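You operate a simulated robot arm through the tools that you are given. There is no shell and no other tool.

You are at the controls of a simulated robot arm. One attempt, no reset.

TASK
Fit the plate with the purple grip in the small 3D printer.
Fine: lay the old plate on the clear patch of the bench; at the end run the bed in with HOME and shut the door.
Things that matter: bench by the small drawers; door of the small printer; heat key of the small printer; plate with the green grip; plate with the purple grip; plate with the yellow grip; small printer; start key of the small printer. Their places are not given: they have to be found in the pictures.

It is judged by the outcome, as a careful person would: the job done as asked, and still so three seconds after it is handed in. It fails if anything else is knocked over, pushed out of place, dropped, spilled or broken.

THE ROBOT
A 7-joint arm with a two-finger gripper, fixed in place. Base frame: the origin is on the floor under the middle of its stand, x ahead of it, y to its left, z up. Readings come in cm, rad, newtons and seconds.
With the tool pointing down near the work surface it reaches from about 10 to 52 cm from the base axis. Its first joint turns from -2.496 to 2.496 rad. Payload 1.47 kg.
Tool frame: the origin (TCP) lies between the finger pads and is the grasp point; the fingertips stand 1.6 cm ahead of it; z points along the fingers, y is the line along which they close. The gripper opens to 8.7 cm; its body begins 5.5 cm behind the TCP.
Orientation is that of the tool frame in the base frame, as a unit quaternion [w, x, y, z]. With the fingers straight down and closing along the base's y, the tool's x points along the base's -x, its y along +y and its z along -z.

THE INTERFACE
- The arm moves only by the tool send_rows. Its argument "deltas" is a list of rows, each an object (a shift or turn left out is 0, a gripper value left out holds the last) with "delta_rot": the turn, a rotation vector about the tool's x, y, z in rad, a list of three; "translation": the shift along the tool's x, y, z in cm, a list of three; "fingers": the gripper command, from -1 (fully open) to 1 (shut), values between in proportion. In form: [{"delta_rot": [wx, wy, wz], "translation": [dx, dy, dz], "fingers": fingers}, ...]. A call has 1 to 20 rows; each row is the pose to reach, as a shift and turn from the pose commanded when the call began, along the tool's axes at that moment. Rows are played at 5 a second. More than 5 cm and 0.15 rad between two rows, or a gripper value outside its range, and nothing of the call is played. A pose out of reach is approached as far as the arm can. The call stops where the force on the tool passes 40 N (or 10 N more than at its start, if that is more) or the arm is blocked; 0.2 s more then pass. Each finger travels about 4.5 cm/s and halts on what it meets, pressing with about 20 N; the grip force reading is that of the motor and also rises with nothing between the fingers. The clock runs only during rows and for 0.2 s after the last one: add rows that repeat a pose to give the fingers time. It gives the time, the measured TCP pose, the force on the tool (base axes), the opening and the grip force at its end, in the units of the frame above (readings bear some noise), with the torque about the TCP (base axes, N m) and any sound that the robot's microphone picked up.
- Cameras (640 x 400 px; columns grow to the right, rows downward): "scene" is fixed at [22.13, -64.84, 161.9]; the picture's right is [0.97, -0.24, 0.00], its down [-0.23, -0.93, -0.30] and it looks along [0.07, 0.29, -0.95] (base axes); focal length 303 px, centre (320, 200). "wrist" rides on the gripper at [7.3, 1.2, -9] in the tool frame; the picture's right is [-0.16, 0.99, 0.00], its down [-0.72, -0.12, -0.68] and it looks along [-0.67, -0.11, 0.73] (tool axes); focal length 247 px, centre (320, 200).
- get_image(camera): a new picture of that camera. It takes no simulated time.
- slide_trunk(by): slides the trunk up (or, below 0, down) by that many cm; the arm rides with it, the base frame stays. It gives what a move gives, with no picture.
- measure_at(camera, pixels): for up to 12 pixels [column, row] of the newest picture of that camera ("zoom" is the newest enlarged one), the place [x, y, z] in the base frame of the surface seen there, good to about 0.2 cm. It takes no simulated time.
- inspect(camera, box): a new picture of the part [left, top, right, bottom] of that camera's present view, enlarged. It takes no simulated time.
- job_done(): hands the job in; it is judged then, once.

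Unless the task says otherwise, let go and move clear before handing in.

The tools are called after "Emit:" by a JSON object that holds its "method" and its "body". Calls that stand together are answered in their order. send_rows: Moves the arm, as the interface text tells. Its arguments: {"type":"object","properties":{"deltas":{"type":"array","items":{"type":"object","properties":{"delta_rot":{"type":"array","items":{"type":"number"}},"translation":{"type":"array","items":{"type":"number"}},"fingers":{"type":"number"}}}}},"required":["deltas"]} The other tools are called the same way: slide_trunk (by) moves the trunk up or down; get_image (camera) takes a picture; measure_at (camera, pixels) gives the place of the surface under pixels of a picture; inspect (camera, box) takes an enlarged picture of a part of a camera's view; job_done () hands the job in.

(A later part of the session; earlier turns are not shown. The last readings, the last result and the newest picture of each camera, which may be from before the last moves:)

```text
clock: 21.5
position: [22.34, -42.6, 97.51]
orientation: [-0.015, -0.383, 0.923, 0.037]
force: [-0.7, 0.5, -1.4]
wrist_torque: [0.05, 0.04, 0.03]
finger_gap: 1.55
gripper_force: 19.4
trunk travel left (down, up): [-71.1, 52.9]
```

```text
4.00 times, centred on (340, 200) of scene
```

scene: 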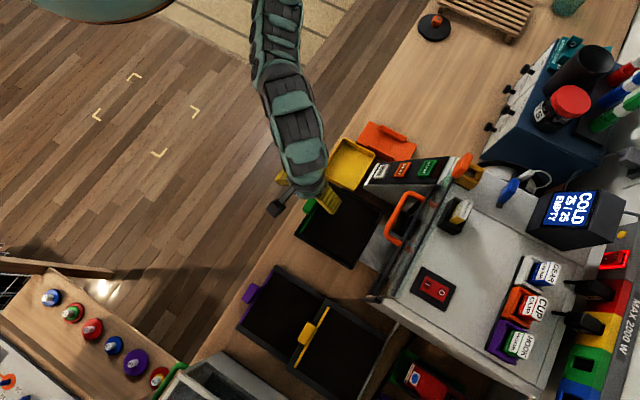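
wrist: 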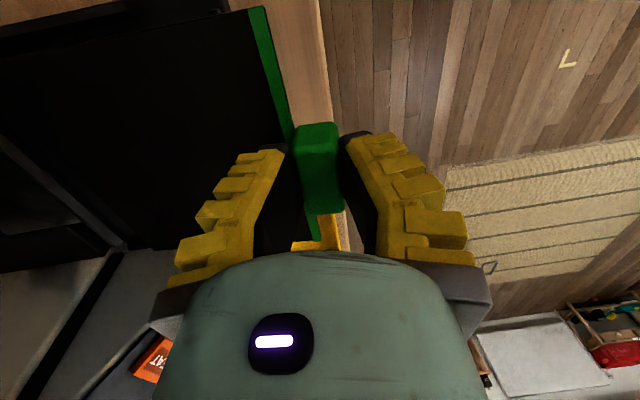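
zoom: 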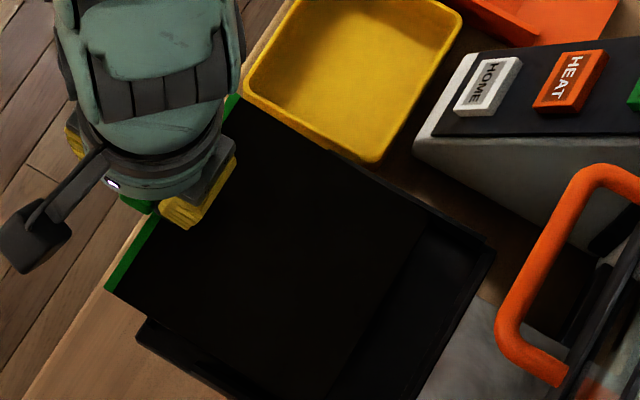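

The plate is coming out cleanly (rear still over bed, weight ~1.5 N). I'll raise it well above the console level and level it, drawing it back a bit.

Emit:
{"method": "send_rows", "body": {"deltas": [{"translation": [0, 0.7, -2.2], "delta_rot": [0.02, 0, 0]}, {"translation": [0, 1.4, -4.4], "delta_rot": [0.04, 0, 0]}, {"translation": [0, 2.1, -6.6], "delta_rot": [0.06, 0, 0]}, {"translation": [0, 2.8, -8.8], "delta_rot": [0.08, 0, 0]}, {"translation": [0, 2.8, -8.8], "delta_rot": [0.08, 0, 0]}]}}

Emit:
{"method": "get_image", "body": {"camera": "wrist"}}

Emit:
{"method": "measure_at", "body": {"camera": "wrist", "pixels": [[258, 30], [275, 90], [322, 180], [322, 205], [200, 60], [150, 120], [50, 50], [100, 60]]}}

Emit:
{"method": "get_image", "body": {"camera": "scene"}}

Emit:
{"method": "measure_at", "body": {"camera": "scene", "pixels": [[352, 118], [372, 92], [392, 66], [385, 95], [420, 80], [440, 110], [460, 70], [470, 130], [405, 45], [430, 40], [480, 110], [500, 60]]}}

```text
clock: 22.7
position: [21.02, -43.87, 105.18]
orientation: [-0.002, -0.383, 0.924, 0.002]
force: [-0.8, -0.9, -0.5]
wrist_torque: [0.06, 0.08, -0.01]
finger_gap: 1.52
gripper_force: 20.3
out of reach, approached as far as the arm can: row 3, 4, 5
trunk travel left (down, up): [-71.1, 52.9]
```

```text
taken
```

wrist: 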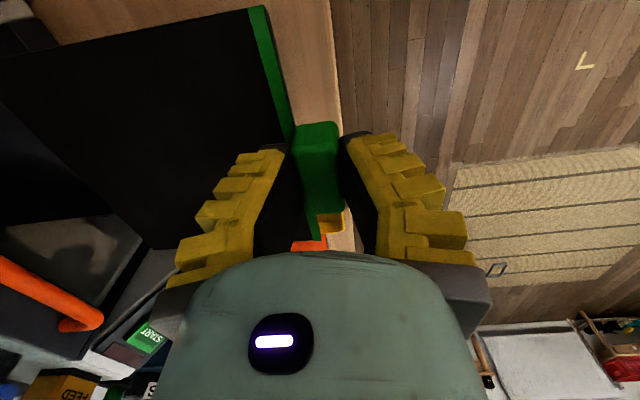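

```text
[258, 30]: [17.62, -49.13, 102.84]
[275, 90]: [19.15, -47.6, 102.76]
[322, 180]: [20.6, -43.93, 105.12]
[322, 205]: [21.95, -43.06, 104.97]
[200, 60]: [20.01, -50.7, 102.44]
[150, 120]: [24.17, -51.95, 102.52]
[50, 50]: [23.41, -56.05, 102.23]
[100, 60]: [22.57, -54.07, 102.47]
```

```text
taken
```

scene: 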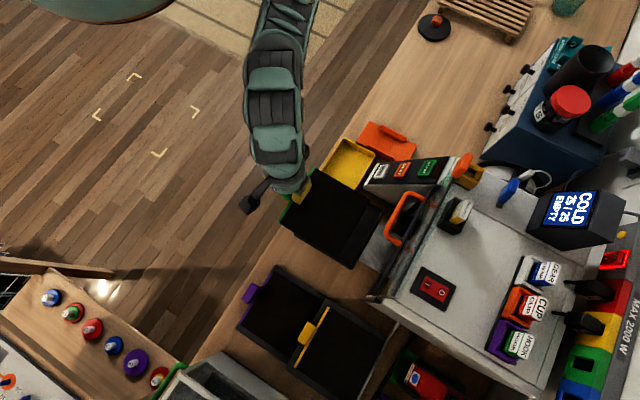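

```text
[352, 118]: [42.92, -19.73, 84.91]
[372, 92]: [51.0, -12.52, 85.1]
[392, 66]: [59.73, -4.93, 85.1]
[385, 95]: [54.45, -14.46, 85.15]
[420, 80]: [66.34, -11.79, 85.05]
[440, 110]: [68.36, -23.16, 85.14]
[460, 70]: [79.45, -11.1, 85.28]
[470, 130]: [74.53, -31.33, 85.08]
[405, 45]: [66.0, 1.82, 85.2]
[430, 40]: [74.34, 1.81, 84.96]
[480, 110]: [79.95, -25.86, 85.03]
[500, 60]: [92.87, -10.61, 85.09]
```

The plate is level in hand with bottom about z=102; the arm hit a height limit relative to the trunk, so I'll dip slightly. Then I'll carry it left, over bin and holder, toward the clear patch beside the drawers, turning about 12°.

Emit:
{"method": "send_rows", "body": {"deltas": [{"translation": [0, 0.3, 1.0]}, {"translation": [0, 0.6, 2.0]}, {"translation": [-2, 0.8, 2.5], "delta_rot": [0, 0, -0.01]}, {"translation": [-5, 0.8, 2.5], "delta_rot": [0, 0, -0.025]}, {"translation": [-8, 0.8, 2.5], "delta_rot": [0, 0, -0.04]}, {"translation": [-11, 0.8, 2.5], "delta_rot": [0, 0, -0.055]}, {"translation": [-14, 0.8, 2.5], "delta_rot": [0, 0, -0.07]}, {"translation": [-17, 0.8, 2.5], "delta_rot": [0, 0, -0.085]}, {"translation": [-20, 0.8, 2.5], "delta_rot": [0, 0, -0.1]}, {"translation": [-20, 0.8, 2.5], "delta_rot": [0, 0, -0.1]}]}}

Emit:
{"method": "get_image", "body": {"camera": "scene"}}

```text
clock: 24.9
position: [33.97, -28.22, 99.5]
orientation: [0.001, -0.428, 0.904, -0.002]
force: [0.3, -0.2, -1.5]
wrist_torque: [0.02, 0.03, 0.0]
finger_gap: 1.57
gripper_force: 19.9
out of reach, approached as far as the arm can: row 3, 4, 5, 6, 7, 8, 9, 10
trunk travel left (down, up): [-71.1, 52.9]
```

```text
taken
```

scene: 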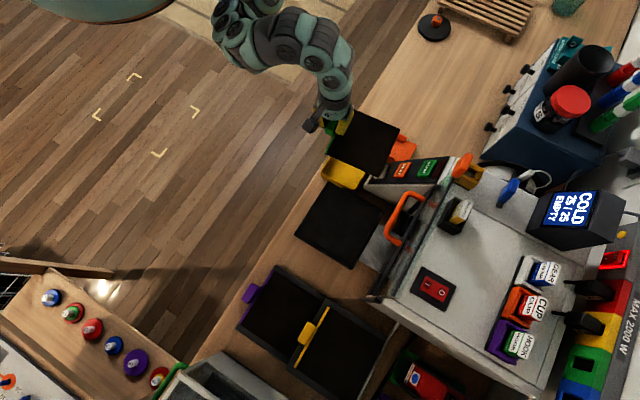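

The lateral move dropped to z=99.5 because of the arm's height limit at this radius; the plate is still clear. I'll raise the trunk 6 cm before continuing.

Emit:
{"method": "slide_trunk", "body": {"by": 6}}

Emit:
{"method": "send_rows", "body": {"deltas": [{"translation": [-1.5, -0.3, 0.5], "delta_rot": [0, 0, -0.01]}, {"translation": [-4, -0.6, 1.0], "delta_rot": [0, 0, -0.02]}, {"translation": [-7, -0.9, 1.5], "delta_rot": [0, 0, -0.035]}, {"translation": [-10, -1.2, 2.0], "delta_rot": [0, 0, -0.05]}, {"translation": [-13, -1.5, 2.5], "delta_rot": [0, 0, -0.065]}, {"translation": [-16, -1.8, 3.0], "delta_rot": [0, 0, -0.08]}, {"translation": [-19, -2.1, 3.5], "delta_rot": [0, 0, -0.095]}, {"translation": [-21, -2.3, 4.0], "delta_rot": [0, 0, -0.11]}, {"translation": [-21, -2.3, 4.0], "delta_rot": [0, 0, -0.11]}]}}

Emit:
{"method": "get_image", "body": {"camera": "scene"}}

Emit:
{"method": "get_image", "body": {"camera": "wrist"}}

```text
clock: 25.9
position: [33.99, -28.18, 105.56]
orientation: [0.001, -0.429, 0.903, -0.003]
force: [-0.2, 0.3, -0.9]
wrist_torque: [0.05, 0.07, 0.01]
finger_gap: 1.53
gripper_force: 20.5
trunk travel left (down, up): [-77.1, 46.9]
```

```text
clock: 27.9
position: [48.95, -13.63, 101.65]
orientation: [0.001, -0.478, 0.879, -0.002]
force: [0.4, -0.2, 0.0]
wrist_torque: [0.02, 0.02, -0.02]
finger_gap: 1.56
gripper_force: 19.9
trunk travel left (down, up): [-77.1, 46.9]
```

```text
taken
```

scene: 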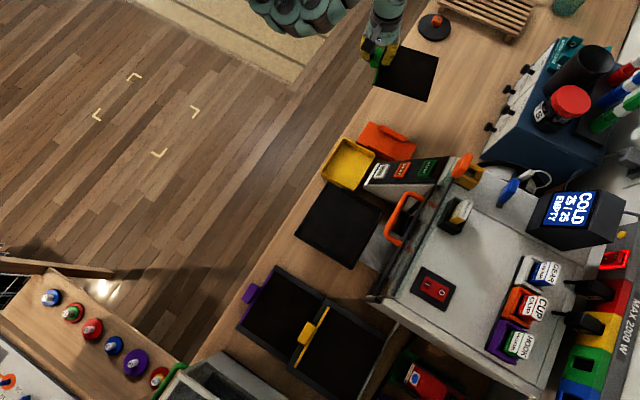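

```text
taken
```

wrist: 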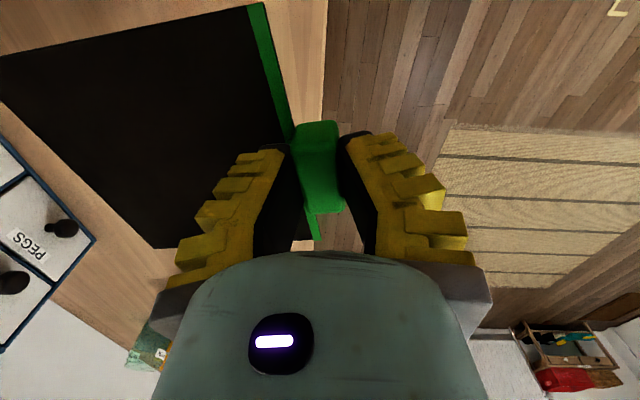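

The plate is over the clear patch (scene (408,75)), yawed 12°. I'll measure its tilt and clearance before lowering.

Emit:
{"method": "measure_at", "body": {"camera": "scene", "pixels": [[390, 50], [436, 55], [425, 98], [378, 86], [408, 75], [400, 60], [430, 60], [420, 90], [385, 82]]}}

Emit:
{"method": "measure_at", "body": {"camera": "wrist", "pixels": [[258, 30], [275, 90], [20, 60], [100, 60], [150, 120], [150, 230], [200, 60], [322, 180]]}}

Emit:
{"method": "inspect", "body": {"camera": "scene", "box": [340, 20, 500, 160]}}

```text
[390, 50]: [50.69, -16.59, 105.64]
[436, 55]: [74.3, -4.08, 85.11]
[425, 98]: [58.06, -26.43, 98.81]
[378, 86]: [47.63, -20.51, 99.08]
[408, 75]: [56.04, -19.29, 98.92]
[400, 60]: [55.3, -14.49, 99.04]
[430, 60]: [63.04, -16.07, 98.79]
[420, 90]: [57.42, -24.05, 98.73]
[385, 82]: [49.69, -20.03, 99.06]
```

```text
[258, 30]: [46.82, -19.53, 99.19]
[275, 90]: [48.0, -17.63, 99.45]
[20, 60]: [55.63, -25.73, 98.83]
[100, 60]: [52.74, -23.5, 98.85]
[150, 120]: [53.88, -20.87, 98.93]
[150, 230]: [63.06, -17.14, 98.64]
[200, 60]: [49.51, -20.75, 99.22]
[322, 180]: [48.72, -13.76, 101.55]
```

```text
2.86 times, centred on (420, 90) of scene
```

zoom: 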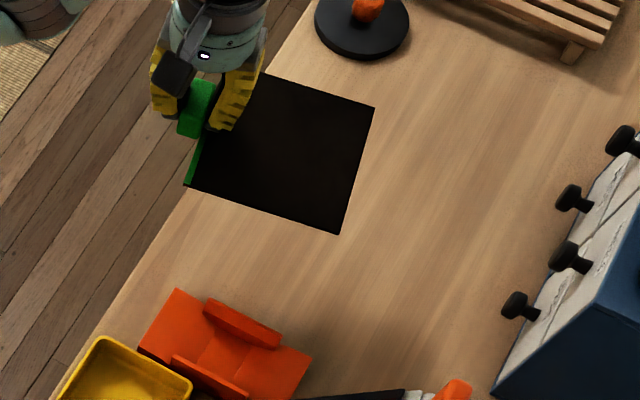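

The plate sags 0.045 rad to the rear, with good clearance all round. I'll lower with the trunk, then make the final approach with a slight levelling tilt.

Emit:
{"method": "slide_trunk", "body": {"by": -10.5}}

Emit:
{"method": "send_rows", "body": {"deltas": [{"translation": [-0.3, -0.3, 0], "delta_rot": [0.015, 0, 0]}, {"translation": [-0.6, -0.6, 0], "delta_rot": [0.03, 0, 0]}, {"translation": [-0.8, -0.9, 0.3], "delta_rot": [0.045, 0, 0]}, {"translation": [-0.8, -0.9, 1.0], "delta_rot": [0.045, 0, 0]}, {"translation": [-0.8, -0.9, 1.0], "delta_rot": [0.045, 0, 0]}]}}

Emit:
{"method": "get_image", "body": {"camera": "wrist"}}

Emit:
{"method": "measure_at", "body": {"camera": "wrist", "pixels": [[258, 30], [275, 90], [20, 60], [100, 60], [150, 120], [150, 230], [200, 60], [322, 180]]}}

Emit:
{"method": "inspect", "body": {"camera": "scene", "box": [340, 20, 500, 160]}}

```text
clock: 29.3
position: [48.92, -13.73, 91.03]
orientation: [0.002, -0.478, 0.879, -0.002]
force: [-0.4, 0.7, -1.4]
wrist_torque: [0.01, 0.04, -0.05]
finger_gap: 1.56
gripper_force: 19.9
trunk travel left (down, up): [-66.6, 57.4]
```

```text
clock: 30.5
position: [50.09, -13.56, 90.0]
orientation: [0.013, -0.478, 0.878, -0.023]
force: [0.2, -0.8, -0.5]
wrist_torque: [-0.03, 0.06, -0.02]
finger_gap: 1.58
gripper_force: 20.0
trunk travel left (down, up): [-66.6, 57.4]
```

```text
taken
```

wrist: 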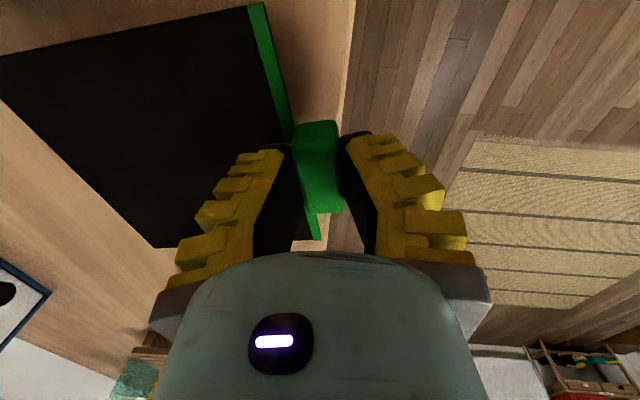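

```text
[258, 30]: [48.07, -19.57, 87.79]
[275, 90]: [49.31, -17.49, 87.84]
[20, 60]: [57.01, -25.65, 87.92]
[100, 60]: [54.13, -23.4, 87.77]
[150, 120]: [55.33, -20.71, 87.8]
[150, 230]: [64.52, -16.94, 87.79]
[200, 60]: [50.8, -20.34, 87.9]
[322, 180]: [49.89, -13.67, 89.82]
```

```text
2.86 times, centred on (420, 90) of scene
```

zoom: 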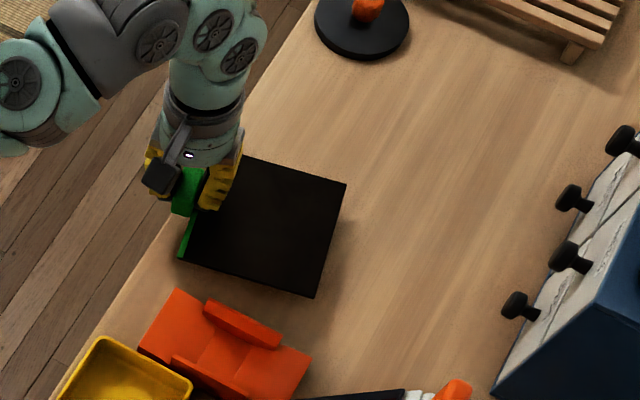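

The plate is level at z≈87.8, corner margins fine (front right corner v≈20, bench edge cleared). I'll lower the last 2–2.5 cm carefully.

Emit:
{"method": "send_rows", "body": {"deltas": [{"translation": [0, 0, 0.8]}, {"translation": [0, 0, 1.5]}, {"translation": [0, 0, 2.0]}, {"translation": [0, 0, 2.2]}, {"translation": [0, 0, 2.2]}]}}

Emit:
{"method": "get_image", "body": {"camera": "wrist"}}

Emit:
{"method": "measure_at", "body": {"camera": "wrist", "pixels": [[258, 30], [275, 90], [20, 60], [100, 60], [150, 120], [150, 230], [200, 60], [322, 180]]}}

```text
clock: 31.7
position: [50.18, -13.63, 87.93]
orientation: [0.012, -0.478, 0.878, -0.022]
force: [0.1, 0.3, -1.1]
wrist_torque: [0.07, 0.08, -0.01]
finger_gap: 1.54
gripper_force: 20.0
trunk travel left (down, up): [-66.6, 57.4]
```

```text
taken
```

wrist: 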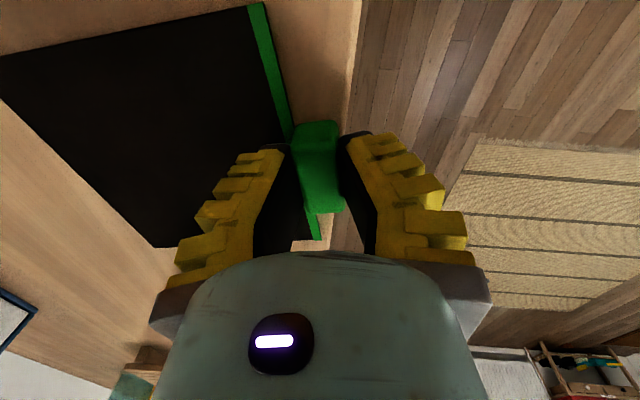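

```text
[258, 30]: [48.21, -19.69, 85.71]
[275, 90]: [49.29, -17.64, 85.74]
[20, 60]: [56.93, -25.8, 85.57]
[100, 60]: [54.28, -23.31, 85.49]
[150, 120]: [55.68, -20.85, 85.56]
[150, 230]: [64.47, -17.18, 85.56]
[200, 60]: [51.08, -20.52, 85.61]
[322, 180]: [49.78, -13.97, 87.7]
```

The plate top reads 85.6 with bench at 85.05, so about 0.2–0.3 cm remains. I'll ease down in small steps.

Emit:
{"method": "send_rows", "body": {"deltas": [{"translation": [0, 0, 0.1]}, {"translation": [0, 0, 0.2]}, {"translation": [0, 0, 0.27]}, {"translation": [0, 0, 0.27]}]}}

Emit:
{"method": "measure_at", "body": {"camera": "wrist", "pixels": [[258, 30], [275, 90], [20, 60], [100, 60], [150, 120], [150, 230], [200, 60], [322, 180]]}}

```text
clock: 32.7
position: [50.25, -13.71, 87.73]
orientation: [0.012, -0.478, 0.878, -0.023]
force: [-2.7, -0.4, 9.5]
wrist_torque: [0.01, 0.02, 0.05]
finger_gap: 1.98
gripper_force: 19.9
trunk travel left (down, up): [-66.6, 57.4]
```

```text
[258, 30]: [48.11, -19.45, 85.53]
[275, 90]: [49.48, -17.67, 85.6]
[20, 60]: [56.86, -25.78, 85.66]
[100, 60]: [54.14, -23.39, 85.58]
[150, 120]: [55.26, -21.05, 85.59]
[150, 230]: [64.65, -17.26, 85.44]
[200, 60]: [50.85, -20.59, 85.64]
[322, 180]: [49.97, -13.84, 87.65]
```

Contact: 9.5 N upward force, so the plate rests on the bench. I'll open the fingers and then rise.

Emit:
{"method": "send_rows", "body": {"deltas": [{"translation": [0, 0, -0.1], "fingers": 0.6}, {"translation": [0, 0, -0.1], "fingers": 0.2}, {"translation": [0, 0, -0.1], "fingers": -0.2}, {"translation": [0, 0, -0.1], "fingers": -0.6}, {"translation": [0, 0, -0.1], "fingers": -1}, {"translation": [0, 0, -0.1], "fingers": -1}, {"translation": [0, 0, -0.1], "fingers": -1}]}}

Emit:
{"method": "send_rows", "body": {"deltas": [{"translation": [0, 0, -1.5]}, {"translation": [0, 0, -4]}, {"translation": [0, 0, -7]}, {"translation": [0, 0, -10]}, {"translation": [0, 0, -10]}]}}

Emit:
{"method": "get_image", "body": {"camera": "wrist"}}

Emit:
{"method": "get_image", "body": {"camera": "scene"}}

```text
clock: 34.3
position: [50.16, -13.67, 87.78]
orientation: [0.012, -0.478, 0.878, -0.023]
force: [0.0, 1.3, 0.9]
wrist_torque: [-0.01, -0.04, 0.02]
finger_gap: 8.71
gripper_force: 0.0
trunk travel left (down, up): [-66.6, 57.4]
```

```text
clock: 35.5
position: [49.45, -13.13, 97.32]
orientation: [0.016, -0.477, 0.878, -0.023]
force: [-0.3, 0.4, 0.0]
wrist_torque: [0.0, -0.02, -0.03]
finger_gap: 8.71
gripper_force: 0.1
out of reach, approached as far as the arm can: row 4, 5
trunk travel left (down, up): [-66.6, 57.4]
```

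```text
taken
```

wrist: 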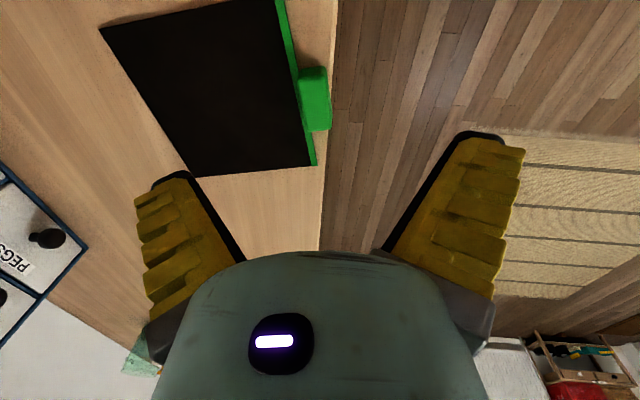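

```text
taken
```

scene: 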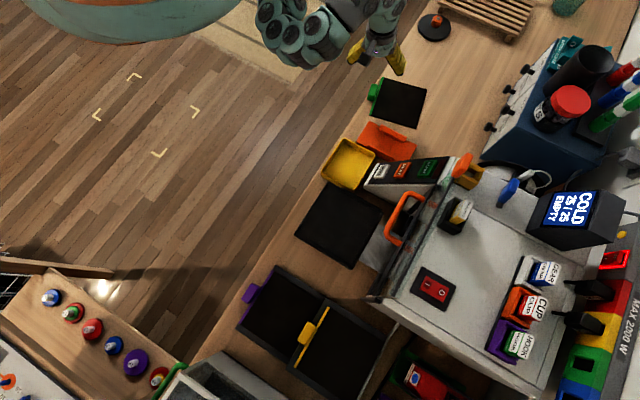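

The green plate lies flat on the clear patch with its tab inside the bench edge. Now I'll inspect the empty bed for lips and stops, and remeasure the laid plate.

Emit:
{"method": "inspect", "body": {"camera": "scene", "box": [290, 180, 390, 270]}}

Emit:
{"method": "measure_at", "body": {"camera": "zoom", "pixels": [[110, 300], [200, 170], [280, 40], [330, 200], [400, 280], [480, 150], [240, 300], [520, 110], [300, 350], [395, 80], [160, 240], [430, 230]]}}

Emit:
{"method": "inspect", "body": {"camera": "scene", "box": [360, 60, 440, 140]}}

Emit:
{"method": "measure_at", "body": {"camera": "zoom", "pixels": [[200, 150], [230, 130], [215, 190], [280, 110], [360, 300], [450, 200], [270, 240], [180, 130], [300, 200]]}}

```text
4.44 times, centred on (340, 225) of scene
```

zoom: 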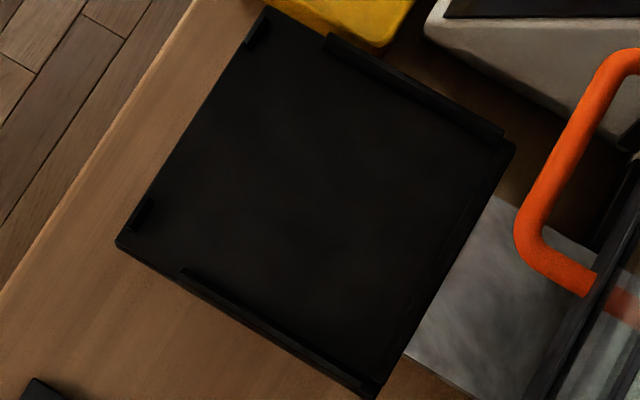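

```text
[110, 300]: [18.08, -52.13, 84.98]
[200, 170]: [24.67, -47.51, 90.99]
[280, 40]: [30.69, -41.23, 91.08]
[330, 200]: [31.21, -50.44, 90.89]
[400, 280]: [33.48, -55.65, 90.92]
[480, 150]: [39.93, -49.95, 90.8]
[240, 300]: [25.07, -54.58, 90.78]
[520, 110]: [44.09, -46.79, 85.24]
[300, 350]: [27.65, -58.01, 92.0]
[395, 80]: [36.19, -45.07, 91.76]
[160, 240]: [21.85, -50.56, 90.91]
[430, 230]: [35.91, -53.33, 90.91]
```

```text
5.00 times, centred on (400, 100) of scene
```

zoom: 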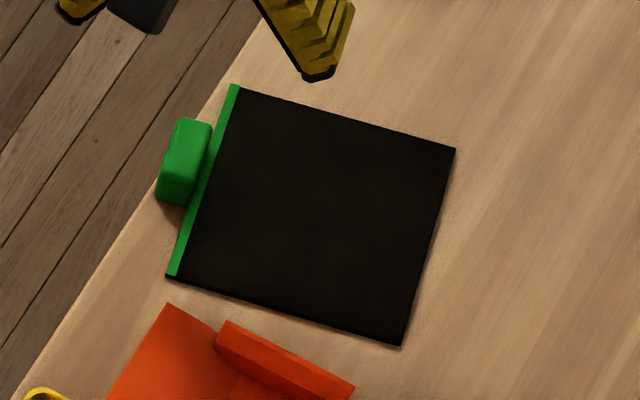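

```text
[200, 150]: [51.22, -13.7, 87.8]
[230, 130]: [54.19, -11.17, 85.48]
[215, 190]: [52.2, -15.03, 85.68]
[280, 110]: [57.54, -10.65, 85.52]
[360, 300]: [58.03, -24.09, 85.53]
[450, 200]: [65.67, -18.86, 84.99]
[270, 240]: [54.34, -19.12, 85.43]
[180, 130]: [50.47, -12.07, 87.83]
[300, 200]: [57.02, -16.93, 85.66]
```

Bed is empty with floor at z=90.9, side rails at 92, front stops and a rear bar, no overhanging clips visible; the green plate lies flat. Next I'll head back right toward the purple plate, raising the trunk first for clearance.

Emit:
{"method": "slide_trunk", "body": {"by": 8}}

Emit:
{"method": "send_rows", "body": {"deltas": [{"translation": [0.5, 0.1, 2.0]}, {"translation": [3, 0.7, 4.5], "delta_rot": [-0.01, 0, 0.02]}, {"translation": [7, 1.5, 4.5], "delta_rot": [-0.02, 0, 0.05]}, {"translation": [11, 2.4, 4.5], "delta_rot": [-0.03, 0, 0.08]}, {"translation": [15, 3.3, 4.5], "delta_rot": [-0.04, 0, 0.11]}, {"translation": [19, 4.2, 4.5], "delta_rot": [-0.045, 0, 0.14]}, {"translation": [23, 5.1, 4.5], "delta_rot": [-0.045, 0, 0.17]}, {"translation": [27, 6.0, 4.5], "delta_rot": [-0.045, 0, 0.2]}, {"translation": [31, 6.9, 4.5], "delta_rot": [-0.045, 0, 0.21]}, {"translation": [35, 7.8, 4.5], "delta_rot": [-0.045, 0, 0.21]}, {"translation": [39, 8.7, 4.5], "delta_rot": [-0.045, 0, 0.21]}, {"translation": [42, 9.3, 4.5], "delta_rot": [-0.045, 0, 0.21]}, {"translation": [42, 9.3, 4.5], "delta_rot": [-0.045, 0, 0.21]}]}}

Emit:
{"method": "get_image", "body": {"camera": "scene"}}

```text
clock: 36.6
position: [49.38, -13.21, 105.32]
orientation: [0.016, -0.478, 0.878, -0.022]
force: [-0.1, 0.0, -0.6]
wrist_torque: [0.02, 0.01, 0.03]
finger_gap: 8.69
gripper_force: 0.0
trunk travel left (down, up): [-74.6, 49.4]
```

```text
clock: 39.4
position: [18.91, -43.35, 99.81]
orientation: [0.008, -0.384, 0.923, -0.002]
force: [-0.5, 0.3, -0.1]
wrist_torque: [-0.01, -0.01, 0.0]
finger_gap: 8.7
gripper_force: 0.1
trunk travel left (down, up): [-74.6, 49.4]
```

```text
taken
```

scene: 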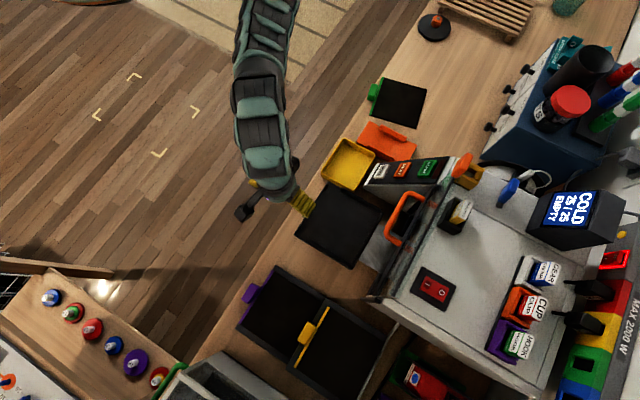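

The arm is at u=44, v=-17, z≈100, clear of everything. I'll now tilt the tool sideways (fingers pointing right and down) while moving toward the purple tab, to extend reach.

Emit:
{"method": "send_rows", "body": {"deltas": [{"translation": [2, 0, 0.2], "delta_rot": [0, 0.12, 0]}, {"translation": [4, 0, 0.4], "delta_rot": [0, 0.24, 0]}, {"translation": [6, 0, 0.6], "delta_rot": [0, 0.36, 0]}, {"translation": [8, 0, 0.8], "delta_rot": [0, 0.48, 0]}, {"translation": [10, 0, 1.0], "delta_rot": [0, 0.6, 0]}, {"translation": [12, 0, 1.2], "delta_rot": [0, 0.72, 0]}, {"translation": [14, 0, 1.4], "delta_rot": [0, 0.84, 0]}, {"translation": [14, 0, 1.4], "delta_rot": [0, 0.84, 0]}]}}

Emit:
{"method": "get_image", "body": {"camera": "scene"}}

Emit:
{"method": "get_image", "body": {"camera": "wrist"}}

```text
clock: 41.2
position: [8.94, -53.49, 98.56]
orientation: [-0.371, -0.348, 0.846, -0.158]
force: [-0.4, 0.5, 0.2]
wrist_torque: [-0.01, 0.04, 0.0]
finger_gap: 8.69
gripper_force: 0.1
trunk travel left (down, up): [-74.6, 49.4]
```

```text
taken
```

scene: 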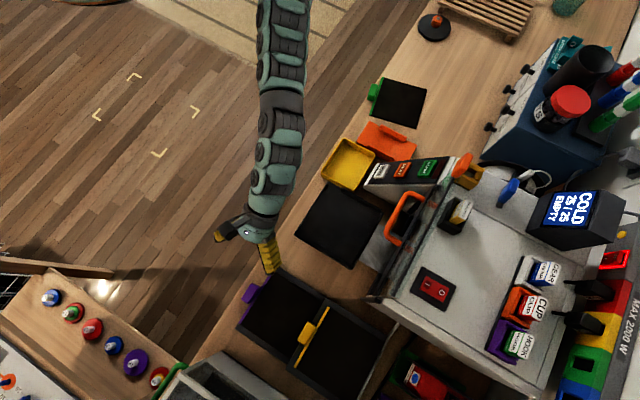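

```text
taken
```

wrist: 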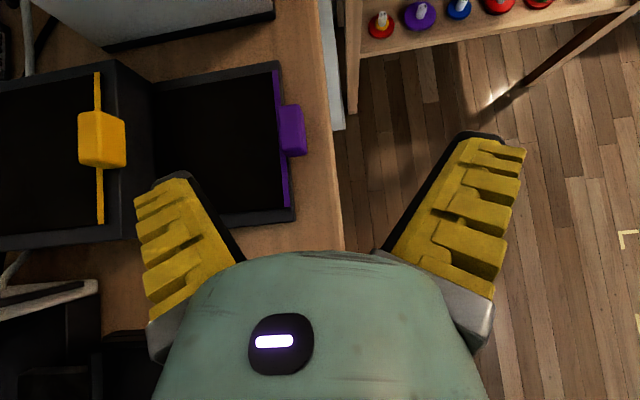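

Great view: purple tab at (292,130), plate in its tray, yellow tab at (102,138) on a taller block. I'll measure these from here.

Emit:
{"method": "inspect", "body": {"camera": "wrist", "box": [60, 40, 360, 240]}}

Emit:
{"method": "measure_at", "body": {"camera": "wrist", "pixels": [[285, 108], [303, 108], [288, 152], [305, 150], [294, 130], [285, 130], [304, 130], [278, 85], [287, 195], [282, 68], [292, 215], [200, 140]]}}

Emit:
{"method": "measure_at", "body": {"camera": "wrist", "pixels": [[118, 115], [125, 140], [80, 140], [122, 162], [120, 70], [140, 100], [155, 150], [165, 110], [150, 80], [230, 220], [250, 75], [130, 200]]}}

```text
2.00 times, centred on (210, 140) of wrist
```

zoom: 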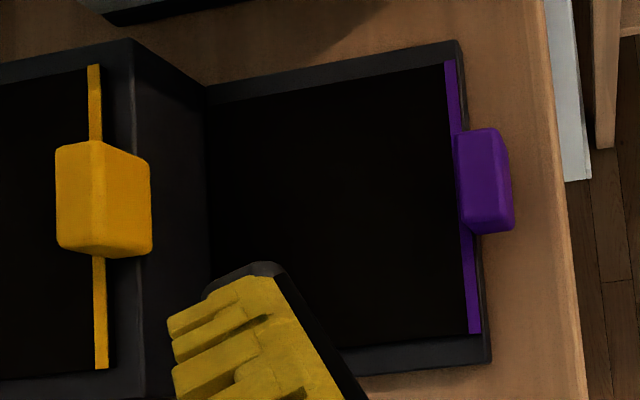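

```text
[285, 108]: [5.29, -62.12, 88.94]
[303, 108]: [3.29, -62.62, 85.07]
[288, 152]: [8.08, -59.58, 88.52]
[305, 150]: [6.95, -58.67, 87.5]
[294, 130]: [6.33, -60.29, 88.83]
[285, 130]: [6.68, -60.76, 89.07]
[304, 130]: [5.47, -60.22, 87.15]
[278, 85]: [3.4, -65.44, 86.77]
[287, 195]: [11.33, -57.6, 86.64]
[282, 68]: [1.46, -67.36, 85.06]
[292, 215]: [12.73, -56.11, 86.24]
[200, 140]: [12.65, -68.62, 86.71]
```

```text
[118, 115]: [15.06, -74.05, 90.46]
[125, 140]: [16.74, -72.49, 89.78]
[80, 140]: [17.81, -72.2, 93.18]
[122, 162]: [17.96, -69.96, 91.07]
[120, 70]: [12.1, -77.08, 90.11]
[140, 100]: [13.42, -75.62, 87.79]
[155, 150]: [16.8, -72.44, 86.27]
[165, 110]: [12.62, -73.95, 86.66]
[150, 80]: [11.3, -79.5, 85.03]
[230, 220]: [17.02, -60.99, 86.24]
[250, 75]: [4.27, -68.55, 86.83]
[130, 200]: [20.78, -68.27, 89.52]
```

Purple tab is centred near u=47.3, v=-38.2, top z≈88.95; plate top 86.75, and the yellow tab barely overhangs its rear edge at z≥91. I'll move above the purple tab at the current height to test the reach.

Emit:
{"method": "send_rows", "body": {"deltas": [{"translation": [0.9, -0.8, 1.35]}, {"translation": [1.8, -1.6, 2.7]}, {"translation": [2.7, -2.4, 4.05]}, {"translation": [3.57, -3.2, 5.4]}, {"translation": [3.57, -3.2, 5.4]}]}}

Emit:
{"method": "get_image", "body": {"camera": "wrist"}}

```text
clock: 42.4
position: [8.08, -56.61, 97.82]
orientation: [-0.368, -0.349, 0.847, -0.157]
force: [0.5, 0.8, 0.7]
wrist_torque: [-0.01, 0.02, 0.0]
finger_gap: 8.72
gripper_force: 0.0
out of reach, approached as far as the arm can: row 2, 3, 4, 5
trunk travel left (down, up): [-74.6, 49.4]
```

```text
taken
```

wrist: 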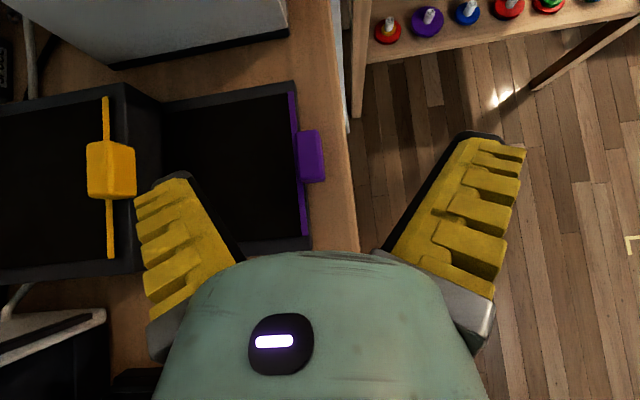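

The sideways tilt runs out of reach (about u=45.7, v=-34.3), so I'll switch to a forward-pitched grip with the fingers closing along the tab's 4 cm width. First I'll return to tool-down and yaw 90°.

Emit:
{"method": "send_rows", "body": {"deltas": [{"translation": [-0.57, 0.53, -1.1], "delta_rot": [0, -0.12, 0]}, {"translation": [-1.13, 1.06, -2.2], "delta_rot": [0, -0.24, 0]}, {"translation": [-1.7, 1.6, -3.3], "delta_rot": [0, -0.36, 0]}, {"translation": [-2.27, 2.1, -4.4], "delta_rot": [0, -0.48, 0]}, {"translation": [-2.83, 2.6, -5.5], "delta_rot": [0, -0.6, 0]}, {"translation": [-3.4, 3.2, -6.6], "delta_rot": [0, -0.72, 0]}, {"translation": [-3.97, 3.7, -7.6], "delta_rot": [0, -0.83, 0]}, {"translation": [-3.97, 3.7, -7.6], "delta_rot": [0, -0.83, 0]}]}}

Emit:
{"method": "send_rows", "body": {"deltas": [{"delta_rot": [0, 0, 0.14]}, {"delta_rot": [0, 0, 0.28]}, {"delta_rot": [0, 0, 0.42]}, {"delta_rot": [0, 0, 0.56]}, {"delta_rot": [0, 0, 0.7]}, {"delta_rot": [0, 0, 0.84]}, {"delta_rot": [0, 0, 0.98]}, {"delta_rot": [0, 0, 1.12]}, {"delta_rot": [0, 0, 1.26]}, {"delta_rot": [0, 0, 1.4]}, {"delta_rot": [0, 0, 1.52]}, {"delta_rot": [0, 0, 1.571]}, {"delta_rot": [0, 0, 1.571]}]}}

```text
clock: 44.2
position: [11.25, -47.49, 100.28]
orientation: [0.004, -0.384, 0.924, -0.005]
force: [-0.5, 0.6, -0.3]
wrist_torque: [-0.03, 0.01, 0.01]
finger_gap: 8.69
gripper_force: 0.0
out of reach, approached as far as the arm can: row 7, 8
trunk travel left (down, up): [-74.6, 49.4]
```

```text
clock: 47.0
position: [11.26, -47.63, 100.32]
orientation: [0.006, 0.382, 0.924, -0.002]
force: [-0.3, 0.7, -0.1]
wrist_torque: [0.01, 0.0, -0.01]
finger_gap: 8.68
gripper_force: 0.0
trunk travel left (down, up): [-74.6, 49.4]
```

Orientation is now square (tool x toward me, closing along the tab width). I'll pitch the tool forward ~57° while moving in front of the purple tab.

Emit:
{"method": "send_rows", "body": {"deltas": [{"translation": [0.4, -1.6, 0], "delta_rot": [0, -0.125, 0]}, {"translation": [0.8, -3.2, 0], "delta_rot": [0, -0.25, 0]}, {"translation": [1.2, -4.8, 0], "delta_rot": [0, -0.375, 0]}, {"translation": [1.6, -6.4, 0], "delta_rot": [0, -0.5, 0]}, {"translation": [2.0, -8.0, 0], "delta_rot": [0, -0.625, 0]}, {"translation": [2.4, -9.6, 0], "delta_rot": [0, -0.75, 0]}, {"translation": [2.6, -11.2, 0], "delta_rot": [0, -0.875, 0]}, {"translation": [2.6, -12.4, 0], "delta_rot": [0, -1.0, 0]}, {"translation": [2.6, -12.4, 0], "delta_rot": [0, -1.0, 0]}]}}

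Emit:
{"method": "slide_trunk", "body": {"by": -8}}

Emit:
{"method": "get_image", "body": {"camera": "scene"}}

Emit:
{"method": "get_image", "body": {"camera": "wrist"}}

```text
clock: 49.0
position: [5.63, -49.8, 108.55]
orientation: [0.43, 0.341, 0.817, -0.177]
force: [0.7, 1.2, 0.0]
wrist_torque: [-0.05, 0.01, -0.1]
finger_gap: 8.72
gripper_force: 0.0
out of reach, approached as far as the arm can: row 2, 3, 4, 5, 6, 7, 8, 9
trunk travel left (down, up): [-74.6, 49.4]
```

```text
clock: 50.2
position: [5.77, -49.7, 100.31]
orientation: [0.429, 0.341, 0.818, -0.176]
force: [-0.2, -0.8, -0.3]
wrist_torque: [0.02, -0.01, 0.03]
finger_gap: 8.66
gripper_force: 0.1
trunk travel left (down, up): [-66.6, 57.4]
```

```text
taken
```

scene: 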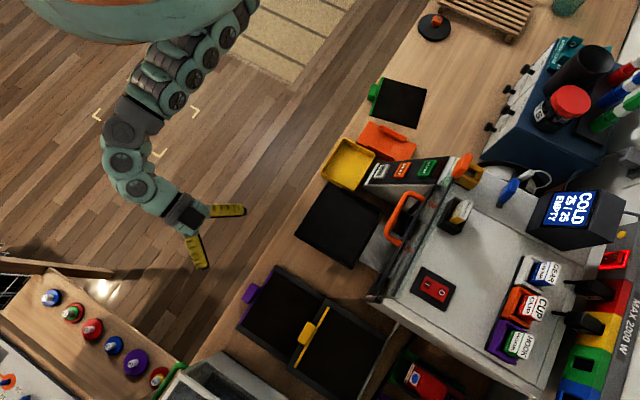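

```text
taken
```

wrist: 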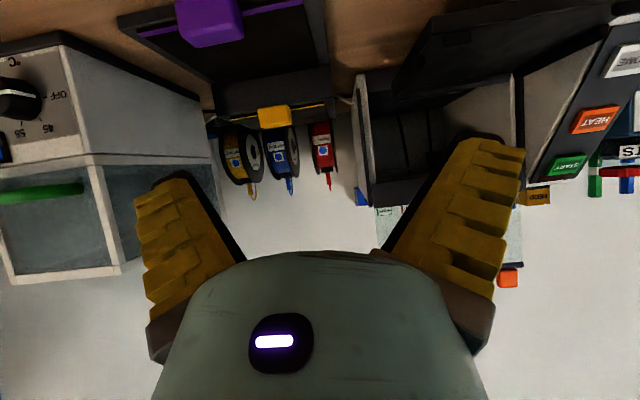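

The arm ended with tool pitched 55° at u=39, v=-31, z=100 after lowering the trunk. I'll test extending toward the purple tab at this safe height.

Emit:
{"method": "send_rows", "body": {"deltas": [{"translation": [-0.57, -1.4, 0.8]}, {"translation": [-1.14, -2.8, 1.6]}, {"translation": [-1.7, -4.2, 2.5]}, {"translation": [-2.3, -5.6, 3.3]}, {"translation": [-3.43, -7.1, 4.93]}, {"translation": [-3.43, -7.1, 4.93]}]}}

Emit:
{"method": "get_image", "body": {"camera": "scene"}}

```text
clock: 51.6
position: [8.57, -52.46, 101.4]
orientation: [0.43, 0.343, 0.817, -0.176]
force: [0.8, 0.2, -0.6]
wrist_torque: [0.02, 0.0, 0.0]
finger_gap: 8.7
gripper_force: 0.0
out of reach, approached as far as the arm can: row 1, 2, 3, 4, 5, 6
trunk travel left (down, up): [-66.6, 57.4]
```

```text
taken
```

scene: 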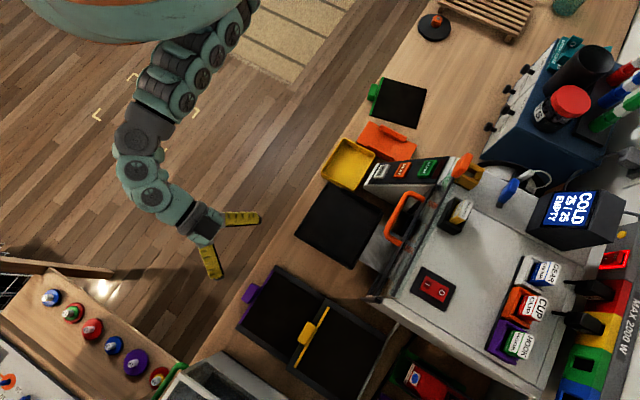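

This orientation hits a wrist limit (v won't go past −31). A better idea: with the sideways tilt and fingers fully open, the TCP need only reach u≈44.6 — the rear finger will then hook the tab from behind and pull it toward me as it closes. I'll unwind back to tool-down first.

Emit:
{"method": "slide_trunk", "body": {"by": 8}}

Emit:
{"method": "send_rows", "body": {"deltas": [{"translation": [0.8, 0.5, 0.6], "delta_rot": [0, 0.12, 0]}, {"translation": [1.6, 1.0, 1.2], "delta_rot": [0, 0.24, 0]}, {"translation": [2.4, 1.5, 1.8], "delta_rot": [0, 0.36, 0]}, {"translation": [3.2, 2.0, 2.4], "delta_rot": [0, 0.48, 0]}, {"translation": [4.0, 2.5, 3.0], "delta_rot": [0, 0.6, 0]}, {"translation": [4.8, 3.0, 3.6], "delta_rot": [0, 0.72, 0]}, {"translation": [5.6, 3.5, 4.2], "delta_rot": [0, 0.84, 0]}, {"translation": [6.4, 4.0, 4.8], "delta_rot": [0, 0.963, 0]}, {"translation": [6.4, 4.0, 4.8], "delta_rot": [0, 0.963, 0]}]}}

Emit:
{"method": "get_image", "body": {"camera": "scene"}}

```text
clock: 52.8
position: [8.62, -52.37, 109.18]
orientation: [0.43, 0.341, 0.817, -0.176]
force: [0.3, -0.5, 0.3]
wrist_torque: [0.02, 0.01, 0.0]
finger_gap: 8.68
gripper_force: 0.1
trunk travel left (down, up): [-74.6, 49.4]
```

```text
clock: 54.8
position: [10.95, -47.96, 102.92]
orientation: [0.002, 0.383, 0.924, 0.002]
force: [-1.0, 0.3, -0.1]
wrist_torque: [-0.01, -0.04, 0.0]
finger_gap: 8.69
gripper_force: 0.0
out of reach, approached as far as the arm can: row 7, 8, 9
trunk travel left (down, up): [-74.6, 49.4]
```

```text
taken
```

scene: 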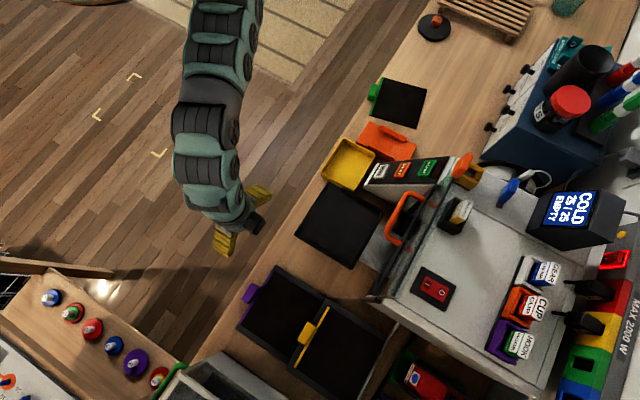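

Back to tool-down at (10.95,-47.96,102.9). Now I'll yaw back so the fingers close along the depth direction.

Emit:
{"method": "send_rows", "body": {"deltas": [{"translation": [0, 0, 0.6], "delta_rot": [0, 0, -0.14]}, {"translation": [0, 0, 1.2], "delta_rot": [0, 0, -0.28]}, {"translation": [0, 0, 1.8], "delta_rot": [0, 0, -0.42]}, {"translation": [0, 0, 2.4], "delta_rot": [0, 0, -0.56]}, {"translation": [0, 0, 3], "delta_rot": [0, 0, -0.7]}, {"translation": [0, 0, 3], "delta_rot": [0, 0, -0.84]}, {"translation": [0, 0, 3], "delta_rot": [0, 0, -0.98]}, {"translation": [0, 0, 3], "delta_rot": [0, 0, -1.12]}, {"translation": [0, 0, 3], "delta_rot": [0, 0, -1.26]}, {"translation": [0, 0, 3], "delta_rot": [0, 0, -1.4]}, {"translation": [0, 0, 3], "delta_rot": [0, 0, -1.53]}, {"translation": [0, 0, 3], "delta_rot": [0, 0, -1.571]}, {"translation": [0, 0, 3], "delta_rot": [0, 0, -1.571]}]}}

```text
clock: 57.6
position: [11.05, -47.47, 99.84]
orientation: [0.003, -0.383, 0.924, -0.001]
force: [-0.3, -0.3, 0.2]
wrist_torque: [0.03, -0.04, -0.01]
finger_gap: 8.67
gripper_force: 0.0
out of reach, approached as far as the arm can: row 4, 5, 6, 7, 8, 9, 10, 11, 12, 13
trunk travel left (down, up): [-74.6, 49.4]
```

Orientation is right again. I'll tilt ~52° sideways while shifting toward the purple tab, staying high.

Emit:
{"method": "send_rows", "body": {"deltas": [{"translation": [1, -0.3, 0], "delta_rot": [0, 0.1125, 0]}, {"translation": [2, -0.6, 0], "delta_rot": [0, 0.225, 0]}, {"translation": [3, -0.9, 0], "delta_rot": [0, 0.3375, 0]}, {"translation": [4, -1.2, 0], "delta_rot": [0, 0.45, 0]}, {"translation": [5, -1.5, 0], "delta_rot": [0, 0.5625, 0]}, {"translation": [6, -1.8, 0], "delta_rot": [0, 0.675, 0]}, {"translation": [7, -2.1, 0], "delta_rot": [0, 0.7875, 0]}, {"translation": [8, -2.4, 0], "delta_rot": [0, 0.9, 0]}, {"translation": [8, -2.4, 0], "delta_rot": [0, 0.9, 0]}]}}

Emit:
{"method": "slide_trunk", "body": {"by": -6}}

```text
clock: 59.6
position: [8.9, -55.38, 99.91]
orientation: [-0.397, -0.357, 0.827, -0.174]
force: [0.3, -0.1, 0.1]
wrist_torque: [0.0, 0.0, 0.02]
finger_gap: 8.69
gripper_force: 0.0
trunk travel left (down, up): [-74.6, 49.4]
```

```text
clock: 60.6
position: [8.91, -55.14, 93.66]
orientation: [-0.395, -0.356, 0.829, -0.172]
force: [-0.4, 0.2, 0.6]
wrist_torque: [0.01, -0.01, 0.0]
finger_gap: 8.71
gripper_force: 0.1
trunk travel left (down, up): [-68.6, 55.4]
```

The TCP is at u=45.3, v=-32.7, z=93.7, with a small yaw error of 1.6° to correct. I'll rise a bit with the arm, lower the trunk further, then extend toward the tab.

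Emit:
{"method": "send_rows", "body": {"deltas": [{"translation": [1.0, 0.2, -1.0], "delta_rot": [-0.01, 0, 0.008]}, {"translation": [2.2, 0.4, -1.9], "delta_rot": [-0.0218, 0, 0.0176]}, {"translation": [3.5, 0.5, -2.8], "delta_rot": [-0.0218, 0, 0.0176]}, {"translation": [3.5, 0.5, -2.8], "delta_rot": [-0.0218, 0, 0.0176]}]}}

Emit:
{"method": "slide_trunk", "body": {"by": -6}}

Emit:
{"method": "get_image", "body": {"camera": "wrist"}}

```text
clock: 61.6
position: [6.83, -54.35, 98.44]
orientation: [-0.401, -0.332, 0.838, -0.161]
force: [1.0, 0.7, 0.1]
wrist_torque: [-0.03, 0.03, -0.02]
finger_gap: 8.68
gripper_force: 0.0
trunk travel left (down, up): [-68.6, 55.4]
```

```text
clock: 62.6
position: [6.9, -54.27, 92.36]
orientation: [-0.401, -0.332, 0.838, -0.162]
force: [-0.4, 0.1, -0.2]
wrist_torque: [0.02, 0.0, 0.01]
finger_gap: 8.7
gripper_force: 0.1
trunk travel left (down, up): [-62.6, 61.4]
```

```text
taken
```

wrist: 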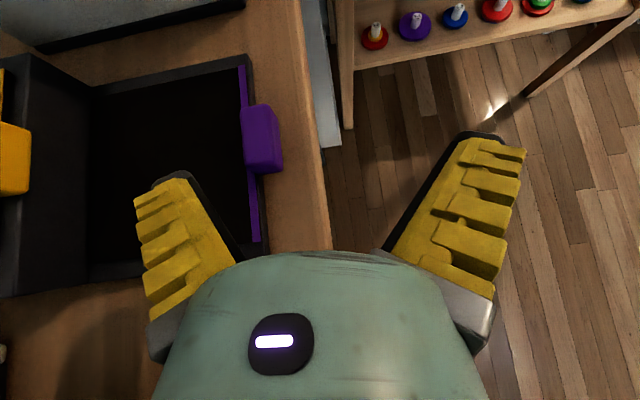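

The tab sits at (262,138) between the open fingers, off-centre toward the rear finger as planned. I'll fix yaw and move over the tab, staying above it.

Emit:
{"method": "send_rows", "body": {"deltas": [{"translation": [0.47, -0.7, 0.9], "delta_rot": [0.01, 0, -0.009]}, {"translation": [0.94, -1.4, 1.81], "delta_rot": [0.0224, 0, -0.0181]}, {"translation": [1.44, -1.4, 2.75], "delta_rot": [0.0224, 0, -0.0181]}, {"translation": [1.94, -1.4, 3.7], "delta_rot": [0.0224, 0, -0.0181]}, {"translation": [1.94, -1.4, 3.7], "delta_rot": [0.0224, 0, -0.0181]}]}}

Emit:
{"method": "get_image", "body": {"camera": "wrist"}}

Emit:
{"method": "get_image", "body": {"camera": "scene"}}

```text
clock: 63.8
position: [4.87, -58.28, 91.62]
orientation: [-0.398, -0.346, 0.833, -0.168]
force: [0.3, -0.2, -0.2]
wrist_torque: [-0.01, 0.02, -0.04]
finger_gap: 8.69
gripper_force: 0.0
trunk travel left (down, up): [-62.6, 61.4]
```

```text
taken
```

wrist: 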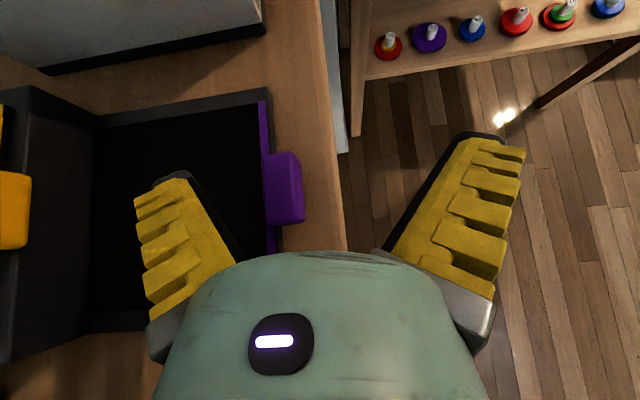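

```text
taken
```

scene: 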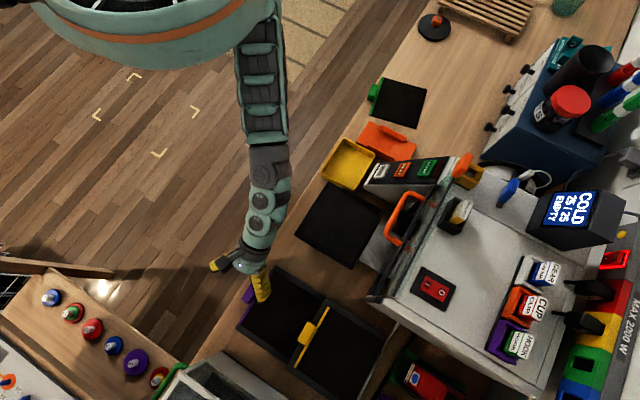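

The tool is positioned at u=44.65, v=-37.8, z=91.6, rear finger behind the tab and front finger off the bench edge. I'll descend using the trunk so the arm stays in its reachable pose.

Emit:
{"method": "slide_trunk", "body": {"by": -2.0}}

Emit:
{"method": "inspect", "body": {"camera": "wrist", "box": [120, 80, 420, 270]}}

Emit:
{"method": "inspect", "body": {"camera": "scene", "box": [200, 220, 340, 340]}}

```text
clock: 64.4
position: [5.09, -58.34, 89.66]
orientation: [-0.398, -0.345, 0.834, -0.167]
force: [0.2, 0.4, -0.5]
wrist_torque: [-0.02, 0.0, -0.01]
finger_gap: 8.69
gripper_force: 0.0
trunk travel left (down, up): [-60.6, 63.4]
```

```text
2.11 times, centred on (270, 175) of wrist
```

zoom: 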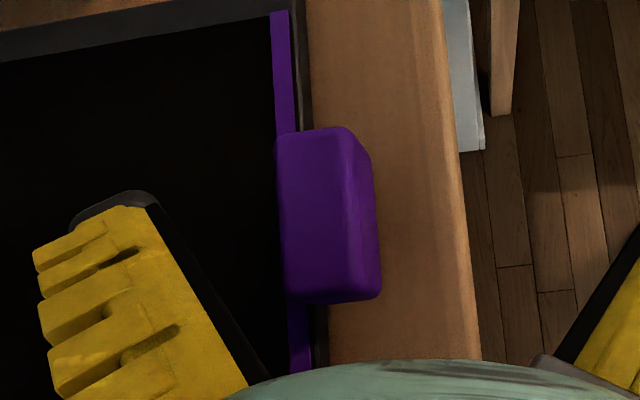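

```text
3.33 times, centred on (270, 280) of scene
```

zoom: 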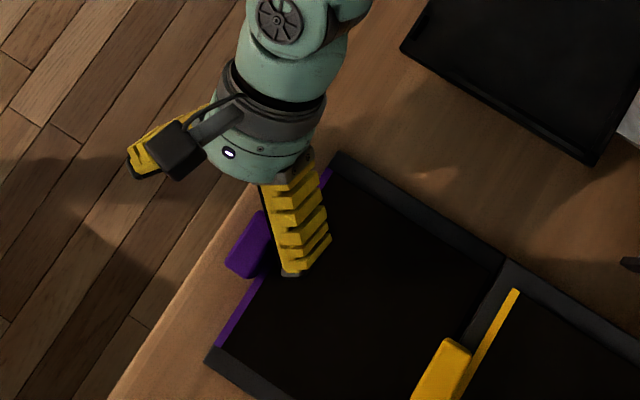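

Rear finger is over the plate behind the tab's middle. I'll go down another 0.6 cm and check for contact.

Emit:
{"method": "slide_trunk", "body": {"by": -0.6}}

Emit:
{"method": "inspect", "body": {"camera": "scene", "box": [220, 240, 320, 330]}}

Emit:
{"method": "measure_at", "body": {"camera": "zoom", "pixels": [[350, 180], [300, 170], [310, 120], [250, 150], [235, 130], [260, 180], [370, 170], [330, 60], [340, 110], [220, 230]]}}

```text
clock: 65.0
position: [4.88, -58.3, 88.99]
orientation: [-0.398, -0.345, 0.834, -0.167]
force: [0.3, -0.4, 0.1]
wrist_torque: [0.02, -0.01, 0.02]
finger_gap: 8.68
gripper_force: 0.1
trunk travel left (down, up): [-60.0, 64.0]
```

```text
4.44 times, centred on (270, 285) of scene
```

zoom: 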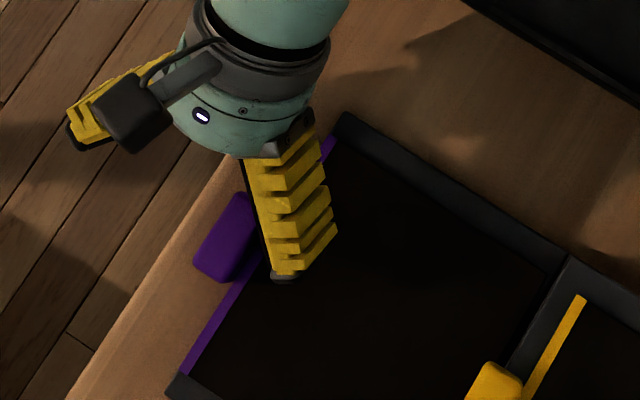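

```text
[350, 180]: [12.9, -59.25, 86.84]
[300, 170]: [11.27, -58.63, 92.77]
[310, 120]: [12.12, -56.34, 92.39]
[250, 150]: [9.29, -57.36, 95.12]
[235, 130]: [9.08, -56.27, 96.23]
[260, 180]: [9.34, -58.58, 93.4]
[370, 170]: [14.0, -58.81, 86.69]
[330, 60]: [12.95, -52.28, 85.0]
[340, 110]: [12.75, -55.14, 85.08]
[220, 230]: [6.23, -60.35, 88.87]
```

I'll measure the finger tip's actual height relative to the plate, to set the final depth.

Emit:
{"method": "measure_at", "body": {"camera": "zoom", "pixels": [[280, 265], [300, 262], [325, 238], [285, 281], [275, 275], [320, 250], [300, 245], [270, 255], [340, 250], [320, 280]]}}

Emit:
{"method": "inspect", "body": {"camera": "wrist", "box": [120, 80, 420, 270]}}

Emit:
{"method": "measure_at", "body": {"camera": "zoom", "pixels": [[100, 205], [140, 200], [150, 230], [60, 260], [320, 200], [320, 270], [290, 200], [365, 200], [285, 60], [210, 330]]}}

```text
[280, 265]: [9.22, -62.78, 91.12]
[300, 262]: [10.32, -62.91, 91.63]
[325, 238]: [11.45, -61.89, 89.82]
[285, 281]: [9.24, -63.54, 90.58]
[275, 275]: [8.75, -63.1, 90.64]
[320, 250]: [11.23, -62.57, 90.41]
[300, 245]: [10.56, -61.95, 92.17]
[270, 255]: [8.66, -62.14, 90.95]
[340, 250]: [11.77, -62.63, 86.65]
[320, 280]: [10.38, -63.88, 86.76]
```

```text
2.11 times, centred on (270, 175) of wrist
```

zoom: 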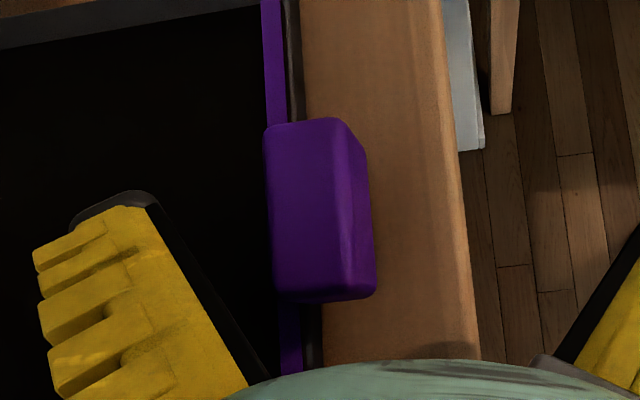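

```text
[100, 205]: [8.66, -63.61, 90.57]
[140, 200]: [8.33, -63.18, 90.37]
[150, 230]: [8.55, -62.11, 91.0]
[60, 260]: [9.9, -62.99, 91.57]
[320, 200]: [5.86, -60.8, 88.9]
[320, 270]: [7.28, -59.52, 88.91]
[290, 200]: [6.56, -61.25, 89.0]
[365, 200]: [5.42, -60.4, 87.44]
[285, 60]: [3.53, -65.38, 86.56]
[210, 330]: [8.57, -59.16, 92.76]
```

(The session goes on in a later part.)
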